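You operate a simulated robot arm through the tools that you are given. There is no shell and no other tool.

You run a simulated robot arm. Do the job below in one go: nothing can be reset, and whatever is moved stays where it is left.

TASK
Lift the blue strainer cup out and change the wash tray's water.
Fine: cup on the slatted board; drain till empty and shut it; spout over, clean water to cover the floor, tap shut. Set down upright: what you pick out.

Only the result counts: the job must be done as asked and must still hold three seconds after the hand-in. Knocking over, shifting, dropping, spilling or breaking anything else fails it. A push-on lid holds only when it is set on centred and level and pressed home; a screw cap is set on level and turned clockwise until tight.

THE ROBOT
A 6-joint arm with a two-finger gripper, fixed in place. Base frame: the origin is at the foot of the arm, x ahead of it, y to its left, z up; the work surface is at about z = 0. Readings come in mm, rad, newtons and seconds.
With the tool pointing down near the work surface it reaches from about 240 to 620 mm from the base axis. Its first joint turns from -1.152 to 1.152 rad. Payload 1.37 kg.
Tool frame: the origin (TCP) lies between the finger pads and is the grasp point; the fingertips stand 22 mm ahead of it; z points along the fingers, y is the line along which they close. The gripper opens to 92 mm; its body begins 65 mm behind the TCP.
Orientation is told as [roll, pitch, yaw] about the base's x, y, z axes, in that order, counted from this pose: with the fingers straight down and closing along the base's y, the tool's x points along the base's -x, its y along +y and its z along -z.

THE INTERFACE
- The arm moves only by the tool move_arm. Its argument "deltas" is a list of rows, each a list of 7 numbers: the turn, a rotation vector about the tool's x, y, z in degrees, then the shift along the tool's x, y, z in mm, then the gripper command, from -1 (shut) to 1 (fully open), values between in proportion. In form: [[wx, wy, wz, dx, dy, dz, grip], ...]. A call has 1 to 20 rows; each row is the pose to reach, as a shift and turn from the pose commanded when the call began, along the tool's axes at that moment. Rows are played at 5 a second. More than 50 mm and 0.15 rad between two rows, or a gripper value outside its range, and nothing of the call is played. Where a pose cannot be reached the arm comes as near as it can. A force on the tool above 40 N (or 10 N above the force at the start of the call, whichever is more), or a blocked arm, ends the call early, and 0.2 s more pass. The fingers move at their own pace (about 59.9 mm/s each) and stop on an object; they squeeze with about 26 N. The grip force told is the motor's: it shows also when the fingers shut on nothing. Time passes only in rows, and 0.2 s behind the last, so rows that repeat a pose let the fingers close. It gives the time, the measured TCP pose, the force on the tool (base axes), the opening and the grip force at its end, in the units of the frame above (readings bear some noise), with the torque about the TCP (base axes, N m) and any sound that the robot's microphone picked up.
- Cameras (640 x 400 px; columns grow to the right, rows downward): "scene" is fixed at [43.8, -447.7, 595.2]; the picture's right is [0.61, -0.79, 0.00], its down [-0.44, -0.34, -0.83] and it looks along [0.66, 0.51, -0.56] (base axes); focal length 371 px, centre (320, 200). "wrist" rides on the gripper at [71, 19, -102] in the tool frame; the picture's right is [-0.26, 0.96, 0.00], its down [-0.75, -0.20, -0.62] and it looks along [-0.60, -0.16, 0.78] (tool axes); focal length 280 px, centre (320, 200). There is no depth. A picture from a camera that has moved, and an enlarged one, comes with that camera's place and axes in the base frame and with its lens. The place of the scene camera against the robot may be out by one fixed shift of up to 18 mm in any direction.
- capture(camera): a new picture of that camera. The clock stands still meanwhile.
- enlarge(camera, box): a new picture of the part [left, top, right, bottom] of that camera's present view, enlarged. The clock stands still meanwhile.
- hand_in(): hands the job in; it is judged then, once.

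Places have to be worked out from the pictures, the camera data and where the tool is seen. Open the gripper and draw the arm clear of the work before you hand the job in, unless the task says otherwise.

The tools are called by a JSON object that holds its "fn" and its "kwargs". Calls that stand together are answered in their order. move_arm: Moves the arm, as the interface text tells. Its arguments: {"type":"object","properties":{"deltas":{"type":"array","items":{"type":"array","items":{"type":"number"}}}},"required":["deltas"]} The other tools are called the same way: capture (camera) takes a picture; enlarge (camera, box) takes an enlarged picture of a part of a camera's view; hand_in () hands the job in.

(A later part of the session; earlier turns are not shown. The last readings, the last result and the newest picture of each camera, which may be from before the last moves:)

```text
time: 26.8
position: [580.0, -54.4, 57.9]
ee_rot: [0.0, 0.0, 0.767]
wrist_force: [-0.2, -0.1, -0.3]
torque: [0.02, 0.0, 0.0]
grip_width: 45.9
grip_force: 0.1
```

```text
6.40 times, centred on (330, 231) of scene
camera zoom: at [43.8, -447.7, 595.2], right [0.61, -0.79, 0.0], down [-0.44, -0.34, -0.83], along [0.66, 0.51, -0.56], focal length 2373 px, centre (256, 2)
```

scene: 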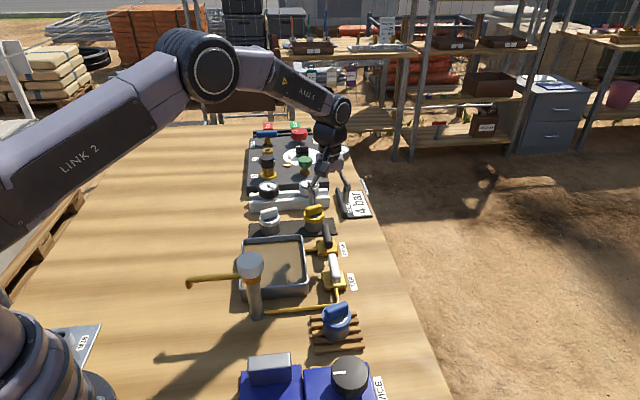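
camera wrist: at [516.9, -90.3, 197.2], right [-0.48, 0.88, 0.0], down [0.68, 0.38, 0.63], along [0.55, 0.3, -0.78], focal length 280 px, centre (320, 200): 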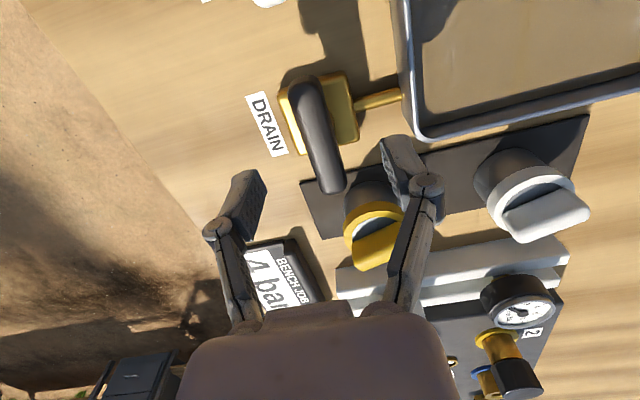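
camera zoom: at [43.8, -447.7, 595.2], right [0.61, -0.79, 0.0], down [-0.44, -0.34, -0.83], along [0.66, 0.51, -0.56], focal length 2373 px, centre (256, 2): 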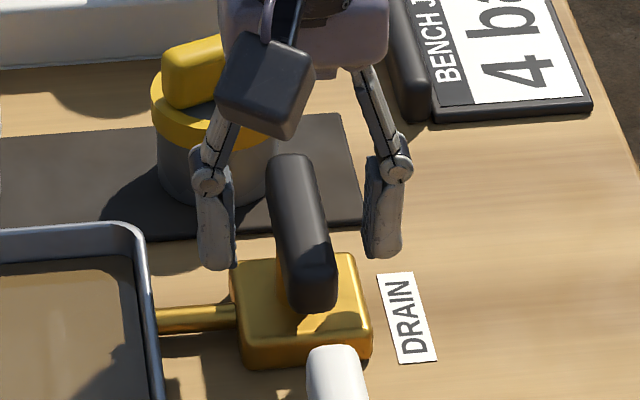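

The pads straddle the bar with no contact forces. Now I'll close on it.

{"fn": "move_arm", "kwargs": {"deltas": [[0, 0, 0, 0, 0, 0, -0.3], [0, 0, 0, 0, 0, 0, -0.5], [0, 0, 0, 0, 0, 0, -0.7], [0, 0, 0, 0, 0, 0, -1], [0, 0, 0, 0, 0, 0, -1], [0, 0, 0, 0, 0, 0, -1]]}}

{"fn": "enlarge", "kwargs": {"camera": "scene", "box": [280, 200, 380, 262]}}

```text
time: 28.2
position: [580.7, -55.8, 58.4]
ee_rot: [-0.002, -0.002, 0.768]
wrist_force: [11.4, -10.2, -6.4]
torque: [-0.07, -0.37, 0.48]
grip_width: 18.2
grip_force: 28.0
```

```text
6.40 times, centred on (330, 231) of scene
camera zoom: at [43.8, -447.7, 595.2], right [0.61, -0.79, 0.0], down [-0.44, -0.34, -0.83], along [0.66, 0.51, -0.56], focal length 2373 px, centre (256, 2)
```

zoom: 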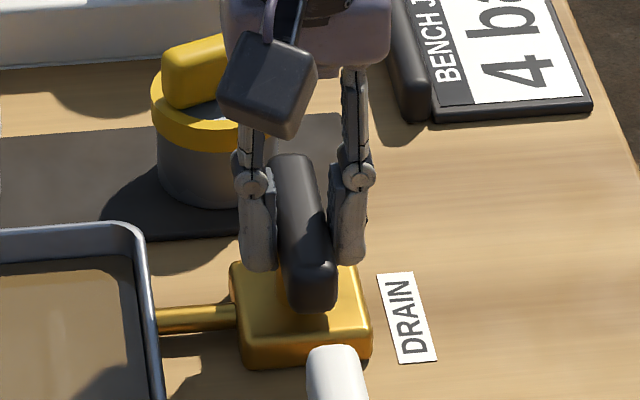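

Gripped at 18.2 mm, but about 15 N of side force shows the bar sits about a millimetre off toward −y of the tool. I'll ease the tool that way to relieve it.

{"fn": "move_arm", "kwargs": {"deltas": [[0, 0, 0, 0, -0.5, 0, -1], [0, 0, 0, 0, -1, 0, -1], [0, 0, 0, 0, -1, 0, -1]]}}

```text
time: 29.0
position: [580.9, -56.0, 59.2]
ee_rot: [0.0, 0.002, 0.768]
wrist_force: [-5.1, -8.8, 13.8]
torque: [-0.02, -0.06, 0.38]
grip_width: 17.6
grip_force: 28.0
```

The forces shifted rather than vanished. I'll take a steady reading before turning.

{"fn": "move_arm", "kwargs": {"deltas": [[0, 0, 0, 0, 0, 0, -1], [0, 0, 0, 0, 0, 0, -1]]}}

```text
time: 29.6
position: [580.8, -54.9, 58.3]
ee_rot: [0.001, -0.002, 0.767]
wrist_force: [-5.0, -7.3, 15.8]
torque: [-0.22, 0.12, 0.44]
grip_width: 18.2
grip_force: 28.6
```

Forces are moderate and stable. I'll try a small clockwise turn (about 5°) to feel which way the handle moves.

{"fn": "move_arm", "kwargs": {"deltas": [[0, 0, 2, 0, 0, 0, -1], [0, 0, 4, 0, 0, 0, -1], [0, 0, 6, 0, 0, 0, -1], [0, 0, 6, 0, 0, 0, -1]]}}

{"fn": "enlarge", "kwargs": {"camera": "scene", "box": [280, 200, 380, 262]}}

```text
time: 30.6
position: [580.5, -55.1, 57.5]
ee_rot: [-0.002, -0.002, 0.663]
wrist_force: [9.0, -0.6, 1.4]
torque: [-0.04, -0.16, 0.51]
grip_width: 19.9
grip_force: 27.7
```

```text
6.40 times, centred on (330, 231) of scene
camera zoom: at [43.8, -447.7, 595.3], right [0.61, -0.79, 0.0], down [-0.44, -0.34, -0.83], along [0.66, 0.51, -0.56], focal length 2373 px, centre (256, 2)
```

zoom: 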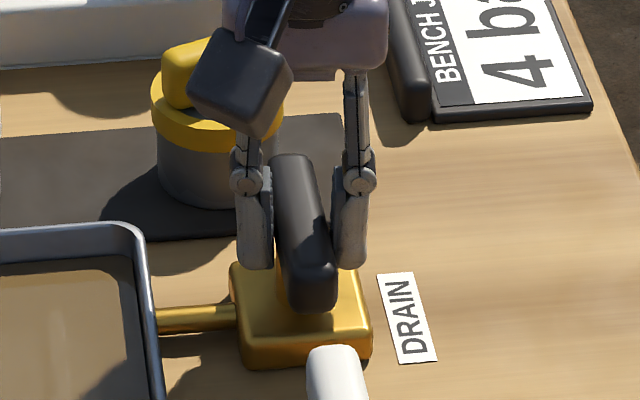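

The gap widened to 19.9 mm and the bar did not follow: clockwise is the stop. I'll turn back and try counter-clockwise.

{"fn": "move_arm", "kwargs": {"deltas": [[0, 0, -3, 0, 0, 0, -1], [0, 0, -6, 0, 0, 0, -1], [0, 0, -9, 0, 0, 0, -1], [0, 0, -12, 0, 0, 0, -1], [0, 0, -15, 0, 0, 0, -1], [0, 0, -15, 0, 0, 0, -1]]}}

{"fn": "enlarge", "kwargs": {"camera": "scene", "box": [280, 200, 380, 262]}}

```text
time: 32.0
position: [582.5, -55.9, 57.3]
ee_rot: [-0.002, -0.001, 0.925]
wrist_force: [19.0, -17.9, -17.8]
torque: [-0.33, -0.31, -0.26]
grip_width: 18.1
grip_force: 28.2
```

```text
6.40 times, centred on (330, 231) of scene
camera zoom: at [43.9, -447.7, 595.2], right [0.61, -0.79, 0.0], down [-0.44, -0.34, -0.83], along [0.66, 0.51, -0.56], focal length 2373 px, centre (256, 2)
```

zoom: 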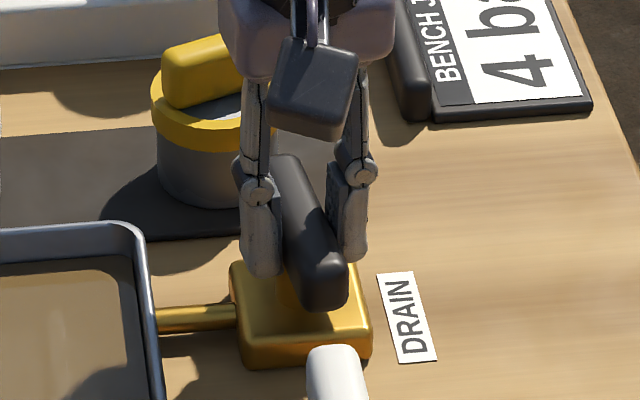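

The bar now follows counter-clockwise (gap stays 18.1 mm, bar has turned about 9°), so that's the opening direction. Side force has built up to about 26 N along the tool's −y, so I'll shift a bit that way before turning on.

{"fn": "move_arm", "kwargs": {"deltas": [[0, 0, 0, 0, -1, 0, -1], [0, 0, 0, 0, -2, 0, -1], [0, 0, 0, 0, -2, 0, -1]]}}

```text
time: 32.8
position: [582.1, -55.6, 58.7]
ee_rot: [0.005, 0.002, 0.925]
wrist_force: [-10.1, -10.4, 7.5]
torque: [0.13, -0.07, -0.12]
grip_width: 18.0
grip_force: 28.3
```

The cross force is relieved; only friction along the bar remains. I'll turn another 12° counter-clockwise with a small shift along the bar.

{"fn": "move_arm", "kwargs": {"deltas": [[0, 0, -3, 0.5, 0, 0, -1], [0, 0, -6, 1, -0.5, 0, -1], [0, 0, -9, 1, -0.7, 0, -1], [0, 0, -12, 1, -1, 0, -1], [0, 0, -12, 1, -1, 0, -1]]}}

{"fn": "enlarge", "kwargs": {"camera": "scene", "box": [230, 200, 390, 300]}}

```text
time: 34.0
position: [580.6, -56.5, 57.7]
ee_rot: [0.003, -0.002, 1.135]
wrist_force: [-14.4, 13.4, 10.6]
torque: [-0.05, 0.53, 0.01]
grip_width: 17.6
grip_force: 28.1
```

```text
4.00 times, centred on (310, 250) of scene
camera zoom: at [43.7, -447.6, 595.3], right [0.61, -0.79, 0.0], down [-0.44, -0.34, -0.83], along [0.66, 0.51, -0.55], focal length 1483 px, centre (360, 0)
```

zoom: 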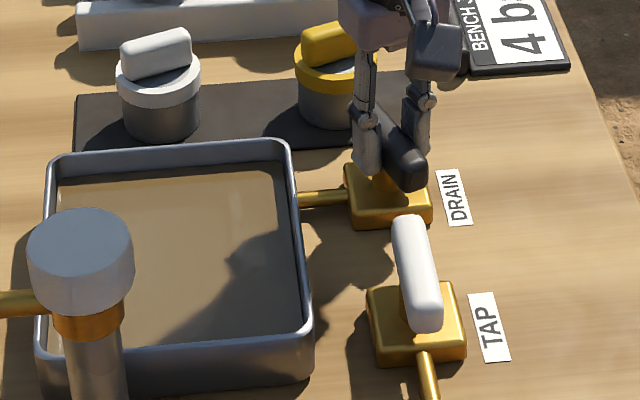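

The bar has turned about 21° now; the cross force reversed to about 19 N, so I overcorrected. I'll move 1.3 mm back and turn another 14°.

{"fn": "move_arm", "kwargs": {"deltas": [[0, 0, 0, 0, 1.3, 0, -1], [0, 0, -3.5, 0, 1.3, 0, -1], [0, 0, -7, 0, 1.3, 0, -1], [0, 0, -10.5, 0, 1.3, 0, -1], [0, 0, -14, 0, 1.3, 0, -1], [0, 0, -14, 0, 1.3, 0, -1]]}}

```text
time: 35.4
position: [582.6, -57.2, 57.1]
ee_rot: [-0.002, -0.001, 1.38]
wrist_force: [10.0, 14.9, -7.7]
torque: [0.43, -0.2, -0.09]
grip_width: 17.9
grip_force: 27.4
```

Turned to 79° with forces well within limits. I'll keep going, sliding 1 mm along the bar to relieve friction.

{"fn": "move_arm", "kwargs": {"deltas": [[0, 0, 0, -1, -0.5, 0, -1], [0, 0, -4, -1, -0.5, 0, -1], [0, 0, -8, -1, -0.5, 0, -1], [0, 0, -12, -1, -0.5, 0, -1], [0, 0, -16, -1, -0.5, 0, -1], [0, 0, -16, -1, -0.5, 0, -1]]}}

{"fn": "enlarge", "kwargs": {"camera": "scene", "box": [230, 200, 390, 300]}}

```text
time: 36.8
position: [583.7, -57.7, 59.0]
ee_rot: [-0.007, 0.002, 1.658]
wrist_force: [24.2, -9.3, -12.9]
torque: [-0.01, -0.39, -0.2]
grip_width: 18.1
grip_force: 27.8
```

```text
4.00 times, centred on (310, 250) of scene
camera zoom: at [43.8, -447.7, 595.2], right [0.61, -0.79, 0.0], down [-0.44, -0.34, -0.83], along [0.66, 0.51, -0.56], focal length 1483 px, centre (360, 0)
```

zoom: 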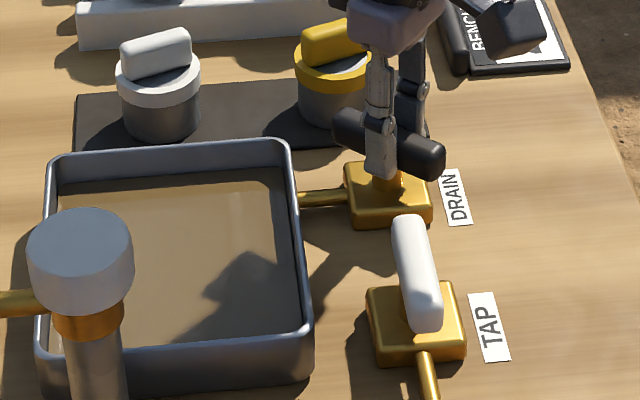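

About 51° turned. I'll relieve the −y cross force (about 23 N) and continue another 16°.

{"fn": "move_arm", "kwargs": {"deltas": [[0, 0, 0, 0.5, -1.8, 0, -1], [0, 0, -4, 0.5, -1.8, 0, -1], [0, 0, -8, 0.5, -1.8, 0, -1], [0, 0, -12, 0.5, -1.8, 0, -1], [0, 0, -16, 0.5, -1.8, 0, -1], [0, 0, -16, 0.5, -1.8, 0, -1]]}}

{"fn": "enlarge", "kwargs": {"camera": "scene", "box": [230, 200, 390, 300]}}

```text
time: 38.2
position: [585.0, -57.1, 57.5]
ee_rot: [-0.005, 0.003, 1.939]
wrist_force: [22.2, -8.8, -5.5]
torque: [-0.09, -0.34, -0.14]
grip_width: 17.8
grip_force: 27.9
```

```text
4.00 times, centred on (310, 250) of scene
camera zoom: at [43.8, -447.7, 595.2], right [0.61, -0.79, 0.0], down [-0.44, -0.34, -0.83], along [0.66, 0.51, -0.56], focal length 1483 px, centre (360, 0)
```

zoom: 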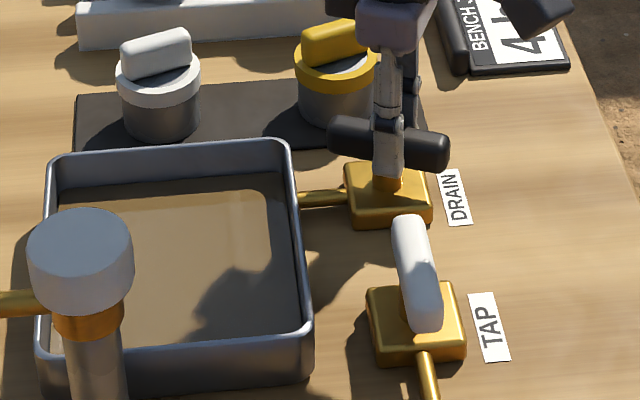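

The water level is already falling. I'll relieve the forces and open further toward the full 90°.

{"fn": "move_arm", "kwargs": {"deltas": [[0, 0, 0, 1, -1.4, 0, -1], [0, 0, -4, 1, -1.4, 0, -1], [0, 0, -8, 1, -1.4, 0, -1], [0, 0, -12, 1, -1.4, 0, -1], [0, 0, -15, 1, -1.4, 0, -1], [0, 0, -15, 1, -1.4, 0, -1]]}}

{"fn": "enlarge", "kwargs": {"camera": "scene", "box": [230, 200, 390, 300]}}

```text
time: 39.6
position: [585.9, -57.0, 58.2]
ee_rot: [-0.003, 0.002, 2.2]
wrist_force: [3.5, 7.9, 10.9]
torque: [0.54, 0.2, 0.03]
grip_width: 17.9
grip_force: 27.4
```

```text
4.00 times, centred on (310, 250) of scene
camera zoom: at [43.7, -447.7, 595.3], right [0.61, -0.79, 0.0], down [-0.44, -0.34, -0.83], along [0.66, 0.51, -0.55], focal length 1483 px, centre (360, 0)
```

zoom: 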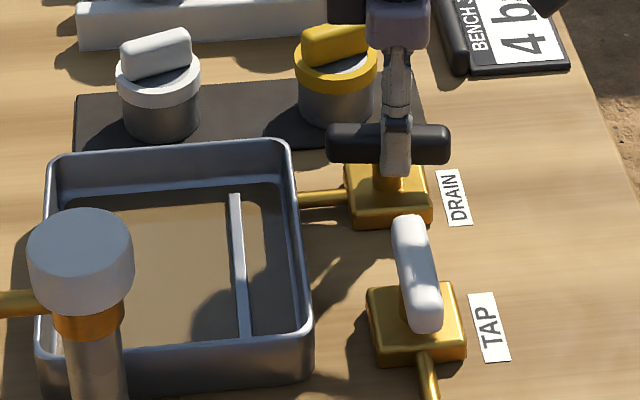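

The bar now lies along the pipe (about 82–90° open) and the level is dropping fast. I'll hold here and let it drain.

{"fn": "move_arm", "kwargs": {"deltas": [[0, 0, 0, 0, 0, 0, -1], [0, 0, 0, 0, 0, 0, -1], [0, 0, 0, 0, 0, 0, -1], [0, 0, 0, 0, 0, 0, -1], [0, 0, 0, 0, 0, 0, -1], [0, 0, 0, 0, 0, 0, -1], [0, 0, 0, 0, 0, 0, -1], [0, 0, 0, 0, 0, 0, -1], [0, 0, 0, 0, 0, 0, -1], [0, 0, 0, 0, 0, 0, -1]]}}

{"fn": "enlarge", "kwargs": {"camera": "scene", "box": [220, 225, 320, 305]}}

```text
time: 41.8
position: [585.6, -57.3, 58.7]
ee_rot: [-0.001, 0.001, 2.2]
wrist_force: [7.5, 20.3, 7.8]
torque: [0.38, -0.16, -0.07]
grip_width: 17.8
grip_force: 27.5
```

```text
5.00 times, centred on (270, 265) of scene
camera zoom: at [43.7, -447.7, 595.2], right [0.61, -0.79, 0.0], down [-0.44, -0.34, -0.83], along [0.66, 0.51, -0.55], focal length 1854 px, centre (570, -125)
```

zoom: 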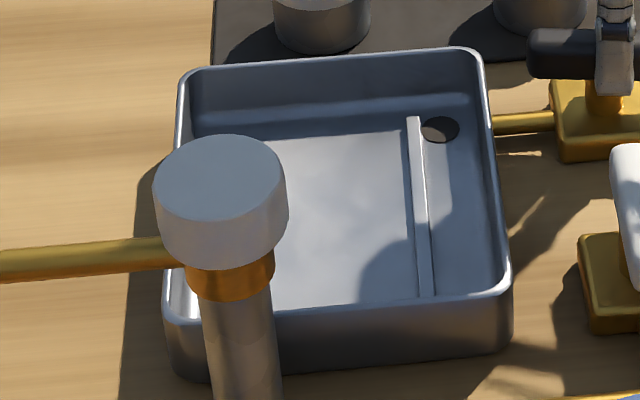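

The tray now shows bare metal with the drain hole and a low rib visible. I'll hold two more seconds to be sure it's completely empty, then compare.

{"fn": "move_arm", "kwargs": {"deltas": [[0, 0, 0, 0, 0, 0, -1], [0, 0, 0, 0, 0, 0, -1], [0, 0, 0, 0, 0, 0, -1], [0, 0, 0, 0, 0, 0, -1], [0, 0, 0, 0, 0, 0, -1], [0, 0, 0, 0, 0, 0, -1], [0, 0, 0, 0, 0, 0, -1], [0, 0, 0, 0, 0, 0, -1], [0, 0, 0, 0, 0, 0, -1], [0, 0, 0, 0, 0, 0, -1]]}}

{"fn": "enlarge", "kwargs": {"camera": "scene", "box": [220, 225, 320, 305]}}

{"fn": "capture", "kwargs": {"camera": "wrist"}}

```text
time: 44.0
position: [585.5, -56.7, 57.9]
ee_rot: [-0.001, 0.0, 2.2]
wrist_force: [10.0, 20.1, 5.2]
torque: [0.4, -0.2, -0.1]
grip_width: 17.8
grip_force: 27.5
```

```text
5.00 times, centred on (270, 265) of scene
camera zoom: at [43.7, -447.7, 595.2], right [0.61, -0.79, 0.0], down [-0.44, -0.34, -0.83], along [0.66, 0.51, -0.55], focal length 1854 px, centre (570, -125)
```

zoom: 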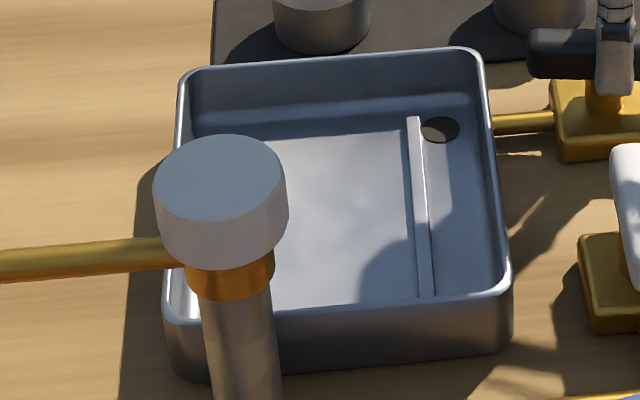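

```text
taken
camera wrist: at [612.3, -125.9, 160.5], right [-0.93, -0.36, 0.0], down [-0.28, 0.73, 0.63], along [-0.22, 0.58, -0.78], focal length 280 px, centre (320, 200)
```

wrist: 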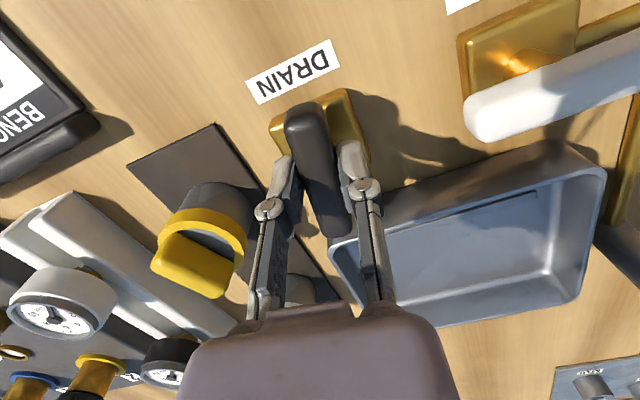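

The tray is empty. Before shutting the drain, I'll re-centre on the handle's pivot: the force log puts it about 5 mm along the bar and 1.6 mm across from the present grip. So I'll open slightly, shift, and grip again.

{"fn": "move_arm", "kwargs": {"deltas": [[0, 0, 0, 0, 0, 0, -0.4], [0, 0, 0, 0, 0, 0, -0.35], [0, 0, 0, -2.4, -0.8, 0, -0.35], [0, 0, 0, -4.8, -1.6, 0, -0.35], [0, 0, 0, -4.8, -1.6, 0, -0.35], [0, 0, 0, -4.8, -1.6, 0, -1], [0, 0, 0, -4.8, -1.6, 0, -1], [0, 0, 0, -4.8, -1.6, 0, -1]]}}

```text
time: 45.8
position: [583.3, -53.2, 57.0]
ee_rot: [0.0, -0.001, 2.199]
wrist_force: [-4.8, 0.4, 1.4]
torque: [-0.26, -0.09, 0.03]
grip_width: 18.0
grip_force: 28.0
```

Forces are now small with the grip centred on the pivot. I'll turn clockwise in 6° steps toward shut, about 48° first.

{"fn": "move_arm", "kwargs": {"deltas": [[0, 0, 5, 0, 0, 0, -1], [0, 0, 11, 0, 0, 0, -1], [0, 0, 17, 0, 0, 0, -1], [0, 0, 23, 0, 0, 0, -1], [0, 0, 29, 0, 0, 0, -1], [0, 0, 35, 0, 0, 0, -1], [0, 0, 41, 0, 0, 0, -1], [0, 0, 46, 0, 0, 0, -1], [0, 0, 46, 0, 0, 0, -1]]}}

{"fn": "enlarge", "kwargs": {"camera": "scene", "box": [230, 200, 390, 300]}}

```text
time: 47.8
position: [582.5, -53.1, 57.2]
ee_rot: [0.001, 0.001, 1.394]
wrist_force: [-13.1, 0.8, 0.4]
torque: [0.25, 0.25, 0.05]
grip_width: 17.9
grip_force: 27.9
```

```text
4.00 times, centred on (310, 250) of scene
camera zoom: at [43.8, -447.7, 595.2], right [0.61, -0.79, 0.0], down [-0.44, -0.34, -0.83], along [0.66, 0.51, -0.56], focal length 1483 px, centre (360, 0)
```

zoom: 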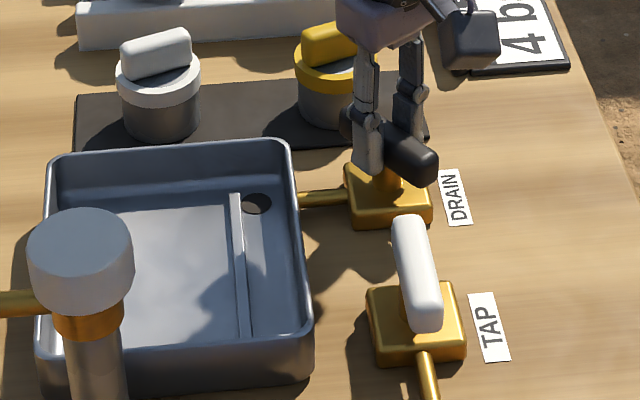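

Moving smoothly at 80° yaw. I'll correct 1 mm in cross and continue to the shut stop at about 44°.

{"fn": "move_arm", "kwargs": {"deltas": [[0, 0, 5, 0, 0.8, 0, -1], [0, 0, 11, 0, 0.8, 0, -1], [0, 0, 17, 0, 0.8, 0, -1], [0, 0, 23, 0, 0.8, 0, -1], [0, 0, 29, 0, 0.8, 0, -1], [0, 0, 34, 0, 0.8, 0, -1], [0, 0, 34, 0, 0.8, 0, -1]]}}

{"fn": "enlarge", "kwargs": {"camera": "scene", "box": [280, 200, 380, 262]}}

```text
time: 49.4
position: [583.1, -51.8, 56.3]
ee_rot: [-0.002, 0.0, 0.8]
wrist_force: [8.3, -13.1, -15.9]
torque: [-0.03, -0.34, -0.09]
grip_width: 17.8
grip_force: 27.5
```

```text
6.40 times, centred on (330, 231) of scene
camera zoom: at [43.8, -447.7, 595.2], right [0.61, -0.79, 0.0], down [-0.44, -0.34, -0.83], along [0.66, 0.51, -0.56], focal length 2373 px, centre (256, 2)
```

zoom: 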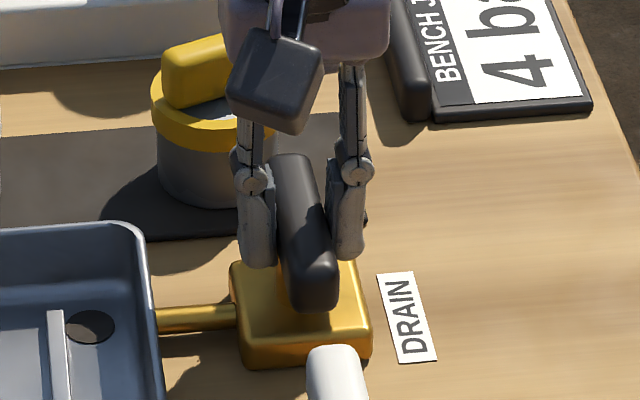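

Nearly at the original position. I'll turn about 6° further to press it firmly onto the shut stop, with a 1 mm cross relief.

{"fn": "move_arm", "kwargs": {"deltas": [[0, 0, 2, 0, -1, 0, -1], [0, 0, 4, 0, -1, 0, -1], [0, 0, 6, 0, -1, 0, -1], [0, 0, 7, 0, -1, 0, -1], [0, 0, 7, 0, -1, 0, -1]]}}

{"fn": "enlarge", "kwargs": {"camera": "scene", "box": [280, 200, 380, 262]}}

```text
time: 50.6
position: [583.7, -51.8, 58.5]
ee_rot: [0.002, 0.001, 0.681]
wrist_force: [-0.7, -0.9, -4.4]
torque: [-0.31, 0.32, 0.52]
grip_width: 19.3
grip_force: 27.9
```

```text
6.40 times, centred on (330, 231) of scene
camera zoom: at [43.8, -447.7, 595.2], right [0.61, -0.79, 0.0], down [-0.44, -0.34, -0.83], along [0.66, 0.51, -0.56], focal length 2373 px, centre (256, 2)
```

zoom: 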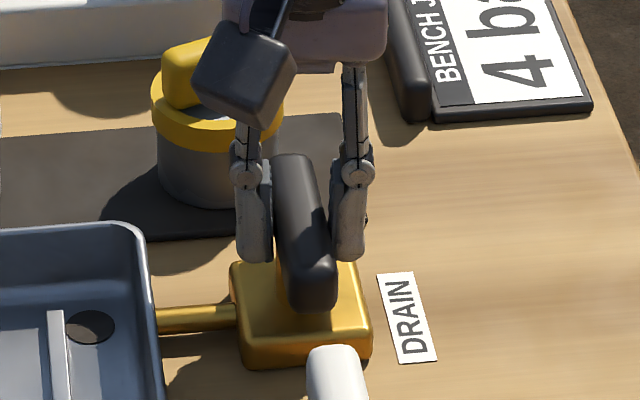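

The bar is back exactly where it started and held against its stop (torque 0.52 Nm, gap widening), so the drain is shut. I'll open the fingers and rise straight up.

{"fn": "move_arm", "kwargs": {"deltas": [[0, 0, -3, 0, 0, 0, -0.5], [0, 0, -3, 0, 0, 0, 0.0], [0, 0, -3, 0, 0, 0, 0.0], [0, 0, -3, 0, 0, -15, 0.0], [0, 0, -3, 0, 0, -40, 0.0], [0, 0, -3, 0, 0, -75, 0.0], [0, 0, -3, 0, 0, -110, 0.0], [0, 0, -3, 0, 0, -140, 0.0], [0, 0, -3, 0, 0, -140, 0.0]]}}

{"fn": "enlarge", "kwargs": {"camera": "scene", "box": [220, 200, 380, 300]}}

{"fn": "capture", "kwargs": {"camera": "wrist"}}

```text
time: 52.6
position: [586.9, -51.5, 198.2]
ee_rot: [0.001, 0.001, 0.732]
wrist_force: [0.1, 0.5, 0.2]
torque: [0.02, -0.02, -0.01]
grip_width: 46.0
grip_force: 0.0
```

```text
4.00 times, centred on (300, 250) of scene
camera zoom: at [43.8, -447.7, 595.2], right [0.61, -0.79, 0.0], down [-0.44, -0.34, -0.83], along [0.66, 0.51, -0.56], focal length 1483 px, centre (400, 0)
```

zoom: 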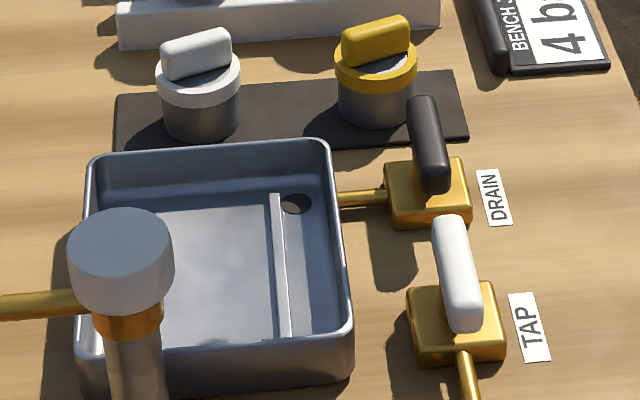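

```text
taken
camera wrist: at [520.7, -85.0, 300.3], right [-0.45, 0.89, 0.0], down [0.7, 0.35, 0.62], along [0.56, 0.28, -0.78], focal length 280 px, centre (320, 200)
```

wrist: 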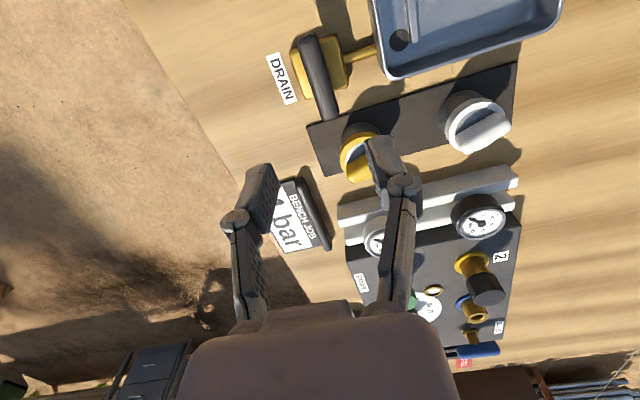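

The drain handle sits as it did at the start. Next is the spout: I'll go over to look down on its tube from above, staying high over the post cap.

{"fn": "move_arm", "kwargs": {"deltas": [[0, 0, 0, 10, 13, -20, 0.0], [0, 0, 0, 32, 41, -40, -0.3], [0, 0, 0, 58, 75, -45, -0.6], [0, 0, 0, 85, 109, -45, -1], [0, 0, 0, 112, 144, -45, -1], [0, 0, 0, 138, 178, -45, -1], [0, 0, 0, 163, 210, -45, -1], [0, 0, 0, 178.8, 230.3, -45, -1], [0, 0, 0, 178.8, 230.3, -45, -1]]}}

{"fn": "capture", "kwargs": {"camera": "wrist"}}

{"fn": "capture", "kwargs": {"camera": "scene"}}

```text
time: 54.6
position: [296.6, -1.1, 243.7]
ee_rot: [0.0, -0.001, 0.733]
wrist_force: [0.4, -0.1, 0.4]
torque: [-0.02, 0.03, 0.0]
grip_width: 0.1
grip_force: 26.2
```

```text
taken
camera wrist: at [231.1, -35.4, 346.3], right [-0.45, 0.89, 0.0], down [0.7, 0.35, 0.63], along [0.56, 0.28, -0.78], focal length 280 px, centre (320, 200)
```

wrist: 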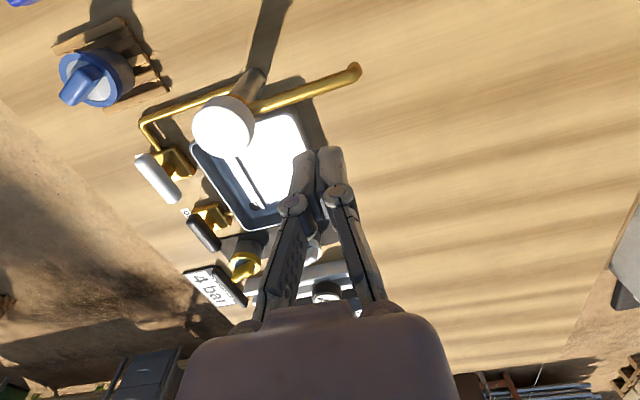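

```text
taken
```

scene: 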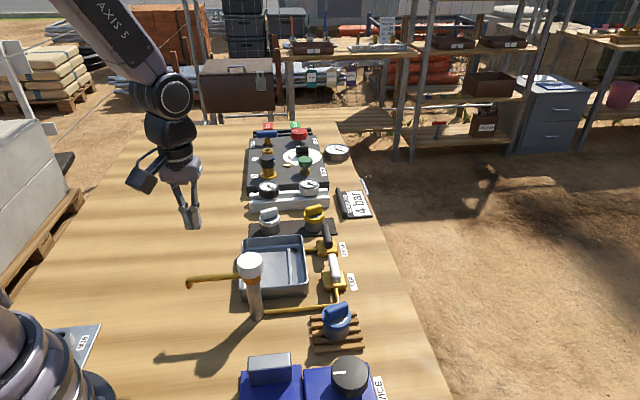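

The tube's axis is at z ≈ 114 on a line at about 134° from the post (347, −58), with its tip about 105 mm out. I'll push it from behind with the closed fingers, so first I'll step about 32 mm to its counter-clockwise side and come down beside it.

{"fn": "move_arm", "kwargs": {"deltas": [[0, 0, 0, 17, 1.2, 0, -1], [0, 0, 0, 35, 2.4, 0, -1], [0, 0, 0, 35, 2.4, 25, -1], [0, 0, 0, 35, 2.4, 55, -1], [0, 0, 0, 35, 2.4, 85, -1], [0, 0, 0, 35, 2.4, 110, -1], [0, 0, 0, 35, 2.4, 123, -1], [0, 0, 0, 35, 2.4, 123, -1]]}}

{"fn": "capture", "kwargs": {"camera": "wrist"}}

{"fn": "enlarge", "kwargs": {"camera": "scene", "box": [100, 180, 320, 318]}}

```text
time: 56.4
position: [269.8, -23.0, 118.8]
ee_rot: [-0.001, 0.0, 0.733]
wrist_force: [0.3, -0.6, -0.5]
torque: [-0.01, -0.01, 0.0]
grip_width: 0.3
grip_force: 26.1
```

```text
taken
camera wrist: at [204.2, -56.1, 220.5], right [-0.45, 0.89, 0.0], down [0.7, 0.35, 0.63], along [0.56, 0.28, -0.78], focal length 280 px, centre (320, 200)
```

wrist: 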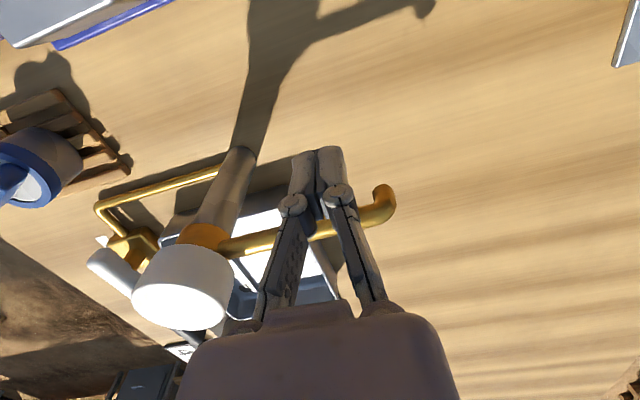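

```text
2.90 times, centred on (210, 249) of scene
camera zoom: at [43.8, -447.7, 595.2], right [0.61, -0.79, 0.0], down [-0.44, -0.34, -0.83], along [0.66, 0.51, -0.56], focal length 1075 px, centre (639, 58)
```

zoom: 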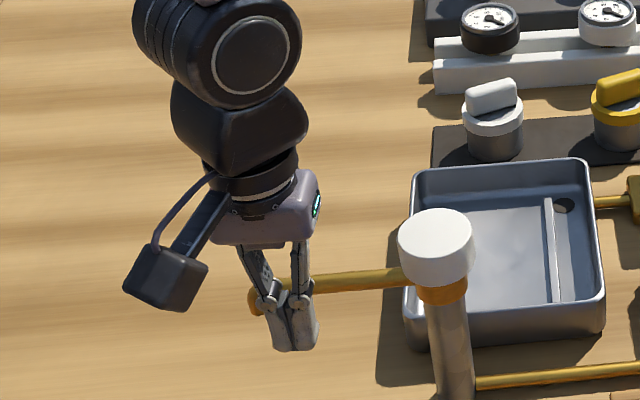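

The closed fingers stand right behind the tube, about 80 mm out from the post. I'll sweep them along an arc around the post, clockwise, pushing the tube ahead: first part of the swing.

{"fn": "move_arm", "kwargs": {"deltas": [[0, 0, 0, -8.5, 1.5, 0, -1], [0, 0, 0, -16.9, 3.9, 0, -1], [0, 0, 0, -25.6, 5.2, 0, -1], [0, 0, 0, -34.4, 5.6, 0, -1], [0, 0, 0, -43.2, 5.2, 0, -1], [0, 0, 0, -43.2, 5.2, 0, -1]]}}

{"fn": "enlarge", "kwargs": {"camera": "scene", "box": [100, 180, 320, 318]}}

```text
time: 57.8
position: [297.6, 10.2, 119.6]
ee_rot: [-0.001, 0.001, 0.733]
wrist_force: [-0.3, 0.3, -0.1]
torque: [0.01, 0.02, 0.03]
grip_width: 0.3
grip_force: 27.9
```

```text
2.90 times, centred on (210, 249) of scene
camera zoom: at [43.8, -447.7, 595.2], right [0.61, -0.79, 0.0], down [-0.44, -0.34, -0.83], along [0.66, 0.51, -0.56], focal length 1075 px, centre (639, 58)
```

zoom: 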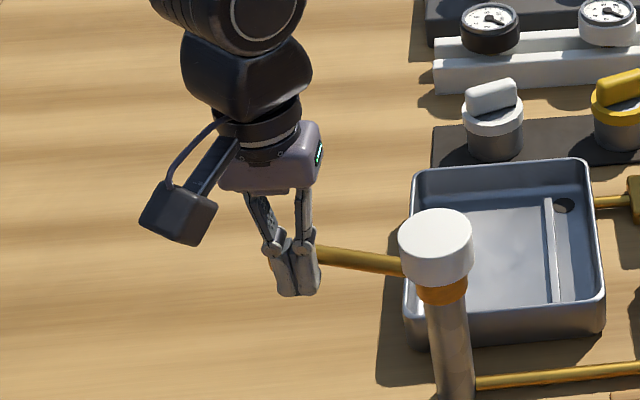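

The spout swings freely with practically no force. I'll continue the arc.

{"fn": "move_arm", "kwargs": {"deltas": [[0, 0, 0, -8.6, -1.4, 0, -1], [0, 0, 0, -17.1, -3.7, 0, -1], [0, 0, 0, -25.3, -6.8, 0, -1], [0, 0, 0, -33.2, -10.8, 0, -1], [0, 0, 0, -40.5, -15.6, 0, -1], [0, 0, 0, -47.4, -21.1, 0, -1], [0, 0, 0, -53.6, -27.4, 0, -1], [0, 0, 0, -59.2, -34.2, 0, -1], [0, 0, 0, -64, -41.6, 0, -1], [0, 0, 0, -67.9, -49.4, 0, -1], [0, 0, 0, -71, -57.6, 0, -1], [0, 0, 0, -71, -57.6, 0, -1]]}}

{"fn": "enlarge", "kwargs": {"camera": "scene", "box": [150, 180, 370, 318]}}

{"fn": "capture", "kwargs": {"camera": "wrist"}}

```text
time: 60.4
position: [390.4, 13.8, 119.0]
ee_rot: [-0.001, -0.001, 0.735]
wrist_force: [0.2, 0.8, -1.5]
torque: [0.02, -0.01, -0.03]
grip_width: 0.3
grip_force: 27.5
```

```text
2.90 times, centred on (260, 249) of scene
camera zoom: at [43.8, -447.7, 595.2], right [0.61, -0.79, 0.0], down [-0.44, -0.34, -0.83], along [0.66, 0.51, -0.56], focal length 1075 px, centre (494, 58)
```

zoom: 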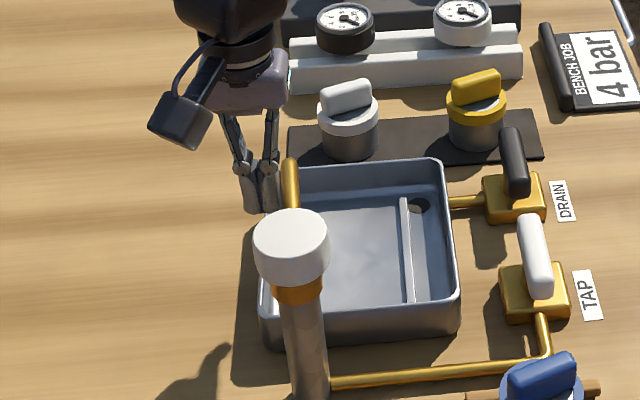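

```text
taken
camera wrist: at [324.5, -19.0, 221.1], right [-0.45, 0.89, 0.0], down [0.7, 0.35, 0.63], along [0.56, 0.28, -0.78], focal length 280 px, centre (320, 200)
```

wrist: 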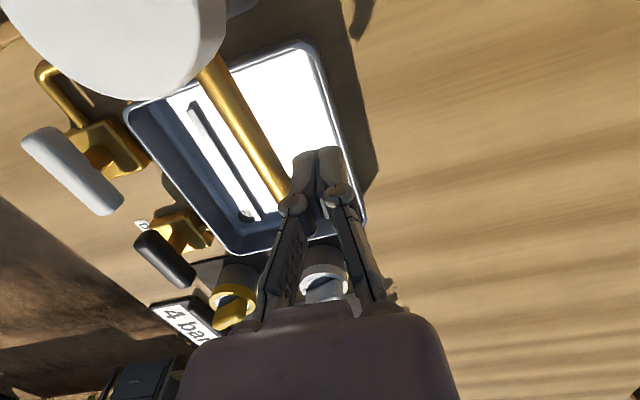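

The spout is over the tray's far-left part now. I'll push it another 20° so the outlet comes over the tray's middle.

{"fn": "move_arm", "kwargs": {"deltas": [[0, 0, 0, -2.4, -8.5, 0, -1], [0, 0, 0, -3.7, -17.2, 0, -1], [0, 0, 0, -4.2, -25.9, 0, -1], [0, 0, 0, -4, -31.8, 0, -1], [0, 0, 0, -4, -31.8, 0, -1]]}}

{"fn": "enlarge", "kwargs": {"camera": "scene", "box": [180, 180, 400, 318]}}

{"fn": "capture", "kwargs": {"camera": "wrist"}}

```text
time: 61.0
position: [397.4, 10.5, 118.6]
ee_rot: [0.013, 0.009, 0.737]
wrist_force: [-7.5, 14.6, 6.0]
torque: [0.11, -0.03, 0.17]
grip_width: 0.0
grip_force: 28.0
stopped in row 2: the force on the tool passed its limit at 50 N (the readings are from after the stop); the commanded pose is now the measured one
```

```text
2.90 times, centred on (290, 249) of scene
camera zoom: at [43.7, -447.7, 595.2], right [0.61, -0.79, 0.0], down [-0.44, -0.34, -0.83], along [0.66, 0.51, -0.55], focal length 1075 px, centre (407, 58)
```

zoom: 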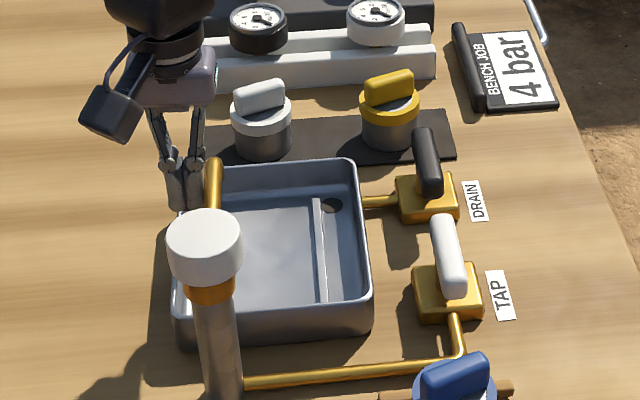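

```text
taken
camera wrist: at [332.8, -23.8, 222.4], right [-0.45, 0.89, 0.01], down [0.7, 0.35, 0.61], along [0.54, 0.29, -0.79], focal length 280 px, centre (320, 200)
```

wrist: 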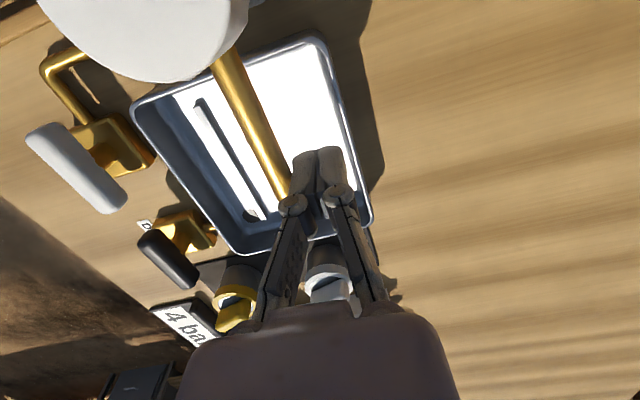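

The force limit stopped the push: the spout has reached its end stop at about 42°, which puts the outlet near (425, 12). That's well inside the tray, where the cup used to stand. I'll back off from the tube and rise.

{"fn": "move_arm", "kwargs": {"deltas": [[0, 0, 0, 0, 4, 0, -1], [0, 0, 0, 0, 10, 0, -1], [0, 0, 0, 0, 18, 0, -1], [0, 0, 0, 0, 18, -20, -1], [0, 0, 0, 0, 18, -50, -1], [0, 0, 0, 0, 18, -85, -1], [0, 0, 0, 0, 18, -115, -1], [0, 0, 0, 0, 18, -115, -1]]}}

{"fn": "enlarge", "kwargs": {"camera": "scene", "box": [180, 180, 400, 318]}}

{"fn": "capture", "kwargs": {"camera": "wrist"}}

```text
time: 62.8
position: [387.7, 21.9, 234.6]
ee_rot: [0.008, 0.009, 0.737]
wrist_force: [-0.1, 0.4, -0.3]
torque: [-0.01, 0.02, 0.03]
grip_width: 0.0
grip_force: 27.1
```

```text
2.90 times, centred on (290, 249) of scene
camera zoom: at [43.7, -447.7, 595.2], right [0.61, -0.79, 0.0], down [-0.44, -0.34, -0.83], along [0.66, 0.51, -0.56], focal length 1075 px, centre (407, 58)
```

zoom: 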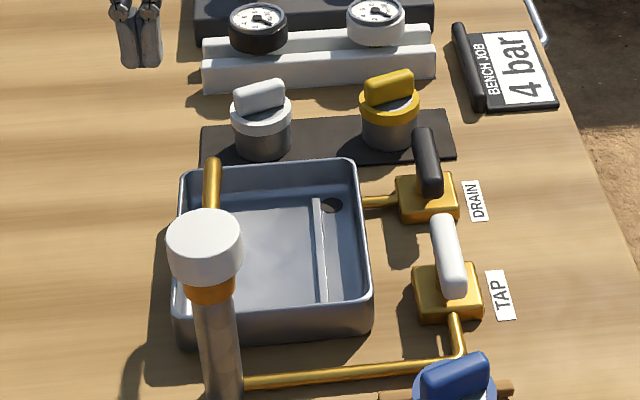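

```text
taken
camera wrist: at [324.3, -11.4, 337.9], right [-0.45, 0.89, 0.01], down [0.7, 0.35, 0.62], along [0.55, 0.28, -0.79], focal length 280 px, centre (320, 200)
```

wrist: 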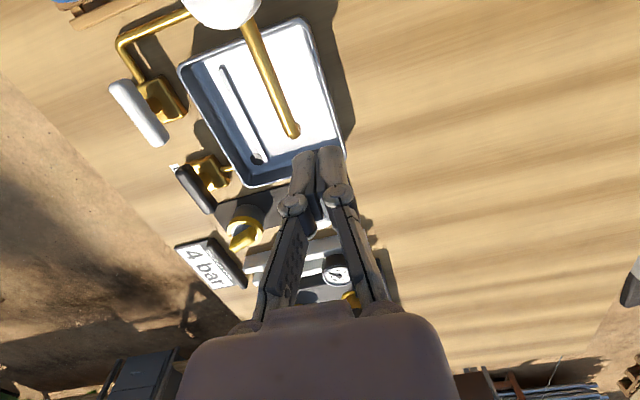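

The spout outlet is about (426, 14), well inside the tray. Next is the tap: its pivot should be near (511, −129), scaled from the drain's measured pivot. I'll move above it with the fingers opened and check.

{"fn": "move_arm", "kwargs": {"deltas": [[0.6, -0.5, 0, 1.5, -25, 0, -0.5], [0.6, -0.5, -0.5, 3, -55, 0, 0.0], [0.6, -0.5, -1, 4.5, -85, 0, 0.1], [0.6, -0.5, -1.5, 6, -115, 10, 0.1], [0.6, -0.5, -2, 7.5, -145, 25, 0.1], [0.6, -0.5, -2.2, 9, -175, 50, 0.1], [0.6, -0.5, -2.2, 10, -194.7, 80, 0.1], [0.6, -0.5, -2.2, 10, -194.7, 100, 0.1], [0.6, -0.5, -2.2, 10, -194.7, 120, 0.1], [0.6, -0.5, -2.2, 10, -194.7, 120, 0.1]]}}

{"fn": "capture", "kwargs": {"camera": "wrist"}}

{"fn": "enlarge", "kwargs": {"camera": "wrist", "box": [220, 40, 440, 178]}}

{"fn": "enlarge", "kwargs": {"camera": "scene", "box": [220, 200, 380, 300]}}

```text
time: 65.0
position: [509.4, -127.4, 112.7]
ee_rot: [-0.002, 0.001, 0.776]
wrist_force: [-0.1, -1.2, 0.2]
torque: [0.01, -0.04, -0.02]
grip_width: 50.4
grip_force: 0.1
```

```text
taken
camera wrist: at [446.2, -163.2, 216.0], right [-0.49, 0.87, 0.0], down [0.68, 0.38, 0.63], along [0.55, 0.3, -0.78], focal length 280 px, centre (320, 200)
```

wrist: 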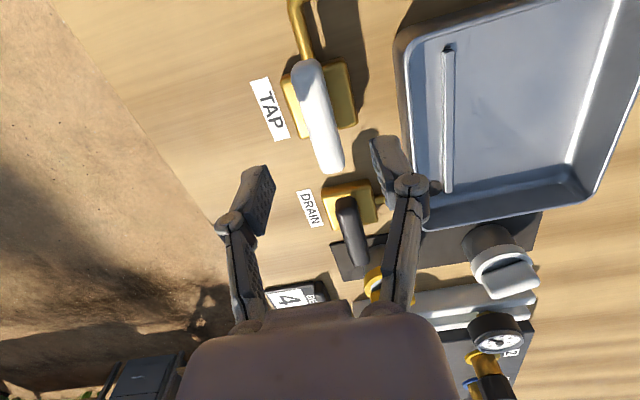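

```text
2.90 times, centred on (330, 109) of wrist
camera zoom: at [446.2, -163.2, 216.0], right [-0.49, 0.87, 0.0], down [0.68, 0.38, 0.63], along [0.55, 0.3, -0.78], focal length 813 px, centre (291, 464)
```

zoom: 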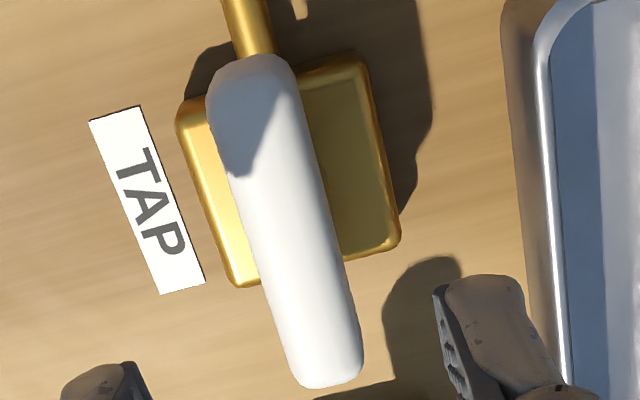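

```text
4.00 times, centred on (300, 250) of scene
camera zoom: at [43.8, -447.7, 595.2], right [0.61, -0.79, 0.0], down [-0.44, -0.34, -0.83], along [0.66, 0.51, -0.56], focal length 1483 px, centre (400, 0)
```

zoom: 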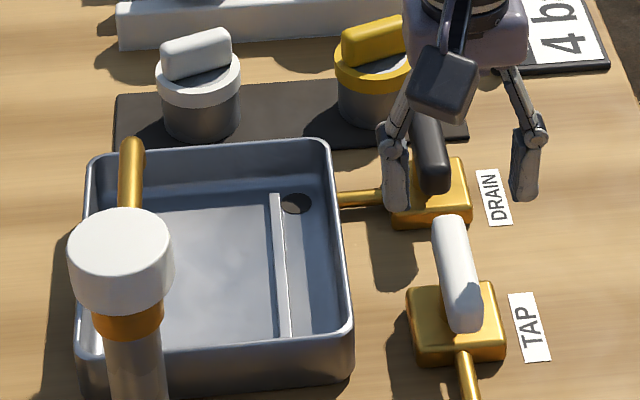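

The tap bar lies centred under the tool, within a millimetre, at the same angle. I'll lower so the pads straddle it.

{"fn": "move_arm", "kwargs": {"deltas": [[0, 0, 0, 0, 0, 15, 0.0], [0, 0, 0, 0, 0, 30, 0.0], [0, 0, 0, 0, 0, 42, 0.0], [0, 0, 0, 0, 0, 50, -0.1], [0, 0, 0, 0, 0, 55, -0.2], [0, 0, 0, 0, 0, 55, -0.2]]}}

{"fn": "enlarge", "kwargs": {"camera": "wrist", "box": [220, 80, 440, 218]}}

{"fn": "enlarge", "kwargs": {"camera": "scene", "box": [220, 200, 380, 300]}}

```text
time: 66.4
position: [510.0, -127.2, 59.5]
ee_rot: [-0.002, -0.001, 0.776]
wrist_force: [0.6, 0.0, -0.1]
torque: [0.04, 0.02, -0.02]
grip_width: 37.1
grip_force: 0.0
```

```text
2.90 times, centred on (330, 149) of wrist
camera zoom: at [445.4, -163.8, 161.2], right [-0.49, 0.87, 0.0], down [0.68, 0.38, 0.63], along [0.55, 0.3, -0.78], focal length 813 px, centre (291, 348)
```

zoom: 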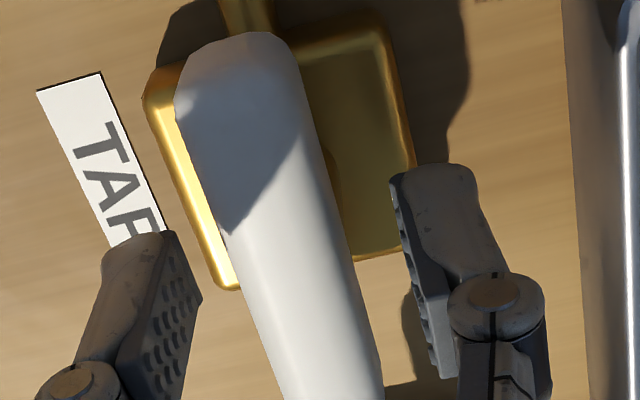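

```text
4.00 times, centred on (300, 250) of scene
camera zoom: at [43.8, -447.7, 595.2], right [0.61, -0.79, 0.0], down [-0.44, -0.34, -0.83], along [0.66, 0.51, -0.56], focal length 1483 px, centre (400, 0)
```

zoom: 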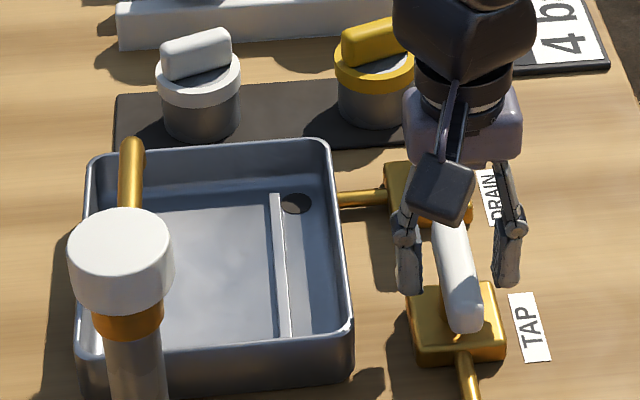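

The pads straddle the tap bar evenly. I'll close on it.

{"fn": "move_arm", "kwargs": {"deltas": [[0, 0, 0, 0, 0, 0, -0.4], [0, 0, 0, 0, 0, 0, -0.55], [0, 0, 0, 0, 0, 0, -0.7], [0, 0, 0, 0, 0, 0, -1], [0, 0, 0, 0, 0, 0, -1]]}}

```text
time: 67.6
position: [509.9, -127.9, 58.1]
ee_rot: [-0.002, 0.0, 0.775]
wrist_force: [-3.1, 2.6, 2.9]
torque: [0.12, 0.01, 0.42]
grip_width: 18.0
grip_force: 28.4
```

Gripped at 18.0 mm with only a few newtons of side force. I'll turn it counter-clockwise about 25°, in small steps, and check for water.

{"fn": "move_arm", "kwargs": {"deltas": [[0, 0, -5, 0, 0, 0, -1], [0, 0, -10, 0, 0, 0, -1], [0, 0, -15, 0, 0, 0, -1], [0, 0, -20, 0, 0, 0, -1], [0, 0, -25, 0, 0, 0, -1]]}}

{"fn": "enlarge", "kwargs": {"camera": "scene", "box": [220, 200, 380, 300]}}

```text
time: 68.8
position: [507.9, -127.7, 59.2]
ee_rot: [-0.001, 0.001, 1.213]
wrist_force: [-6.7, 14.5, 13.8]
torque: [0.3, 0.22, -0.11]
grip_width: 18.1
grip_force: 27.7
```

```text
4.00 times, centred on (300, 250) of scene
camera zoom: at [43.7, -447.7, 595.3], right [0.61, -0.79, 0.0], down [-0.44, -0.34, -0.83], along [0.66, 0.51, -0.55], focal length 1483 px, centre (400, 0)
```

zoom: 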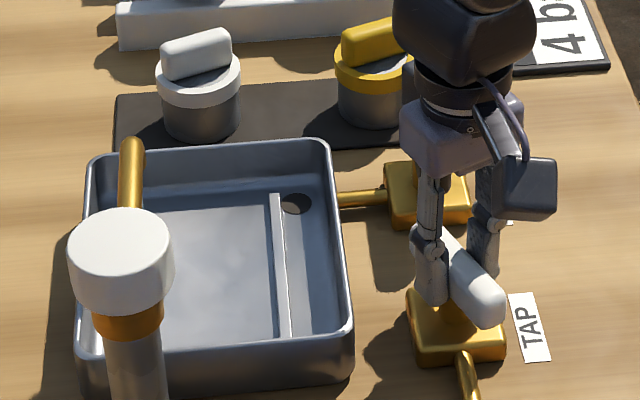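

The tap handle follows counter-clockwise. I'll hold for about a second and look into the tray for water.

{"fn": "move_arm", "kwargs": {"deltas": [[0, 0, 0, 0, 0.8, 0, -1], [0, 0, 0, 0, 0.8, 0, -1], [0, 0, 0, 0, 0.8, 0, -1], [0, 0, 0, 0, 0.8, 0, -1]]}}

{"fn": "enlarge", "kwargs": {"camera": "scene", "box": [225, 225, 315, 305]}}

{"fn": "capture", "kwargs": {"camera": "wrist"}}

```text
time: 69.8
position: [509.5, -126.9, 58.4]
ee_rot: [-0.002, 0.0, 1.21]
wrist_force: [5.1, 16.5, 0.2]
torque: [0.2, -0.14, -0.06]
grip_width: 17.9
grip_force: 28.4
```

```text
5.00 times, centred on (270, 265) of scene
camera zoom: at [43.8, -447.7, 595.2], right [0.61, -0.79, 0.0], down [-0.44, -0.34, -0.83], along [0.66, 0.51, -0.56], focal length 1854 px, centre (570, -125)
```

zoom: 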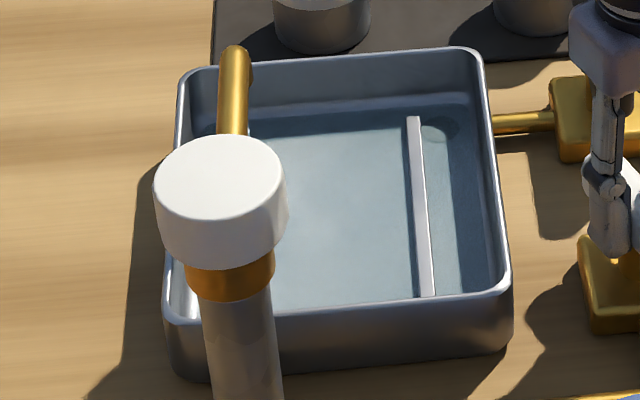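

```text
taken
camera wrist: at [466.1, -187.6, 160.1], right [-0.81, 0.58, 0.0], down [0.46, 0.63, 0.63], along [0.37, 0.51, -0.78], focal length 280 px, centre (320, 200)
```

wrist: 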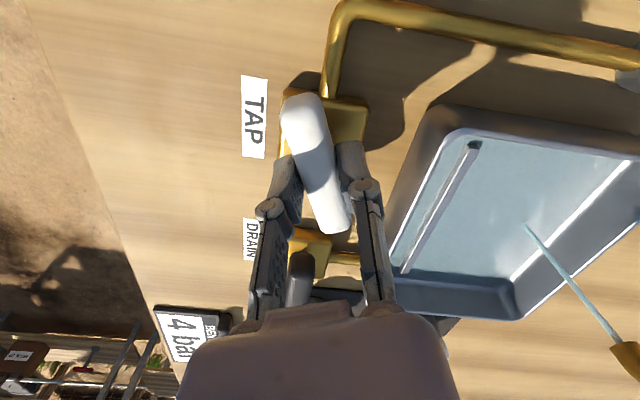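

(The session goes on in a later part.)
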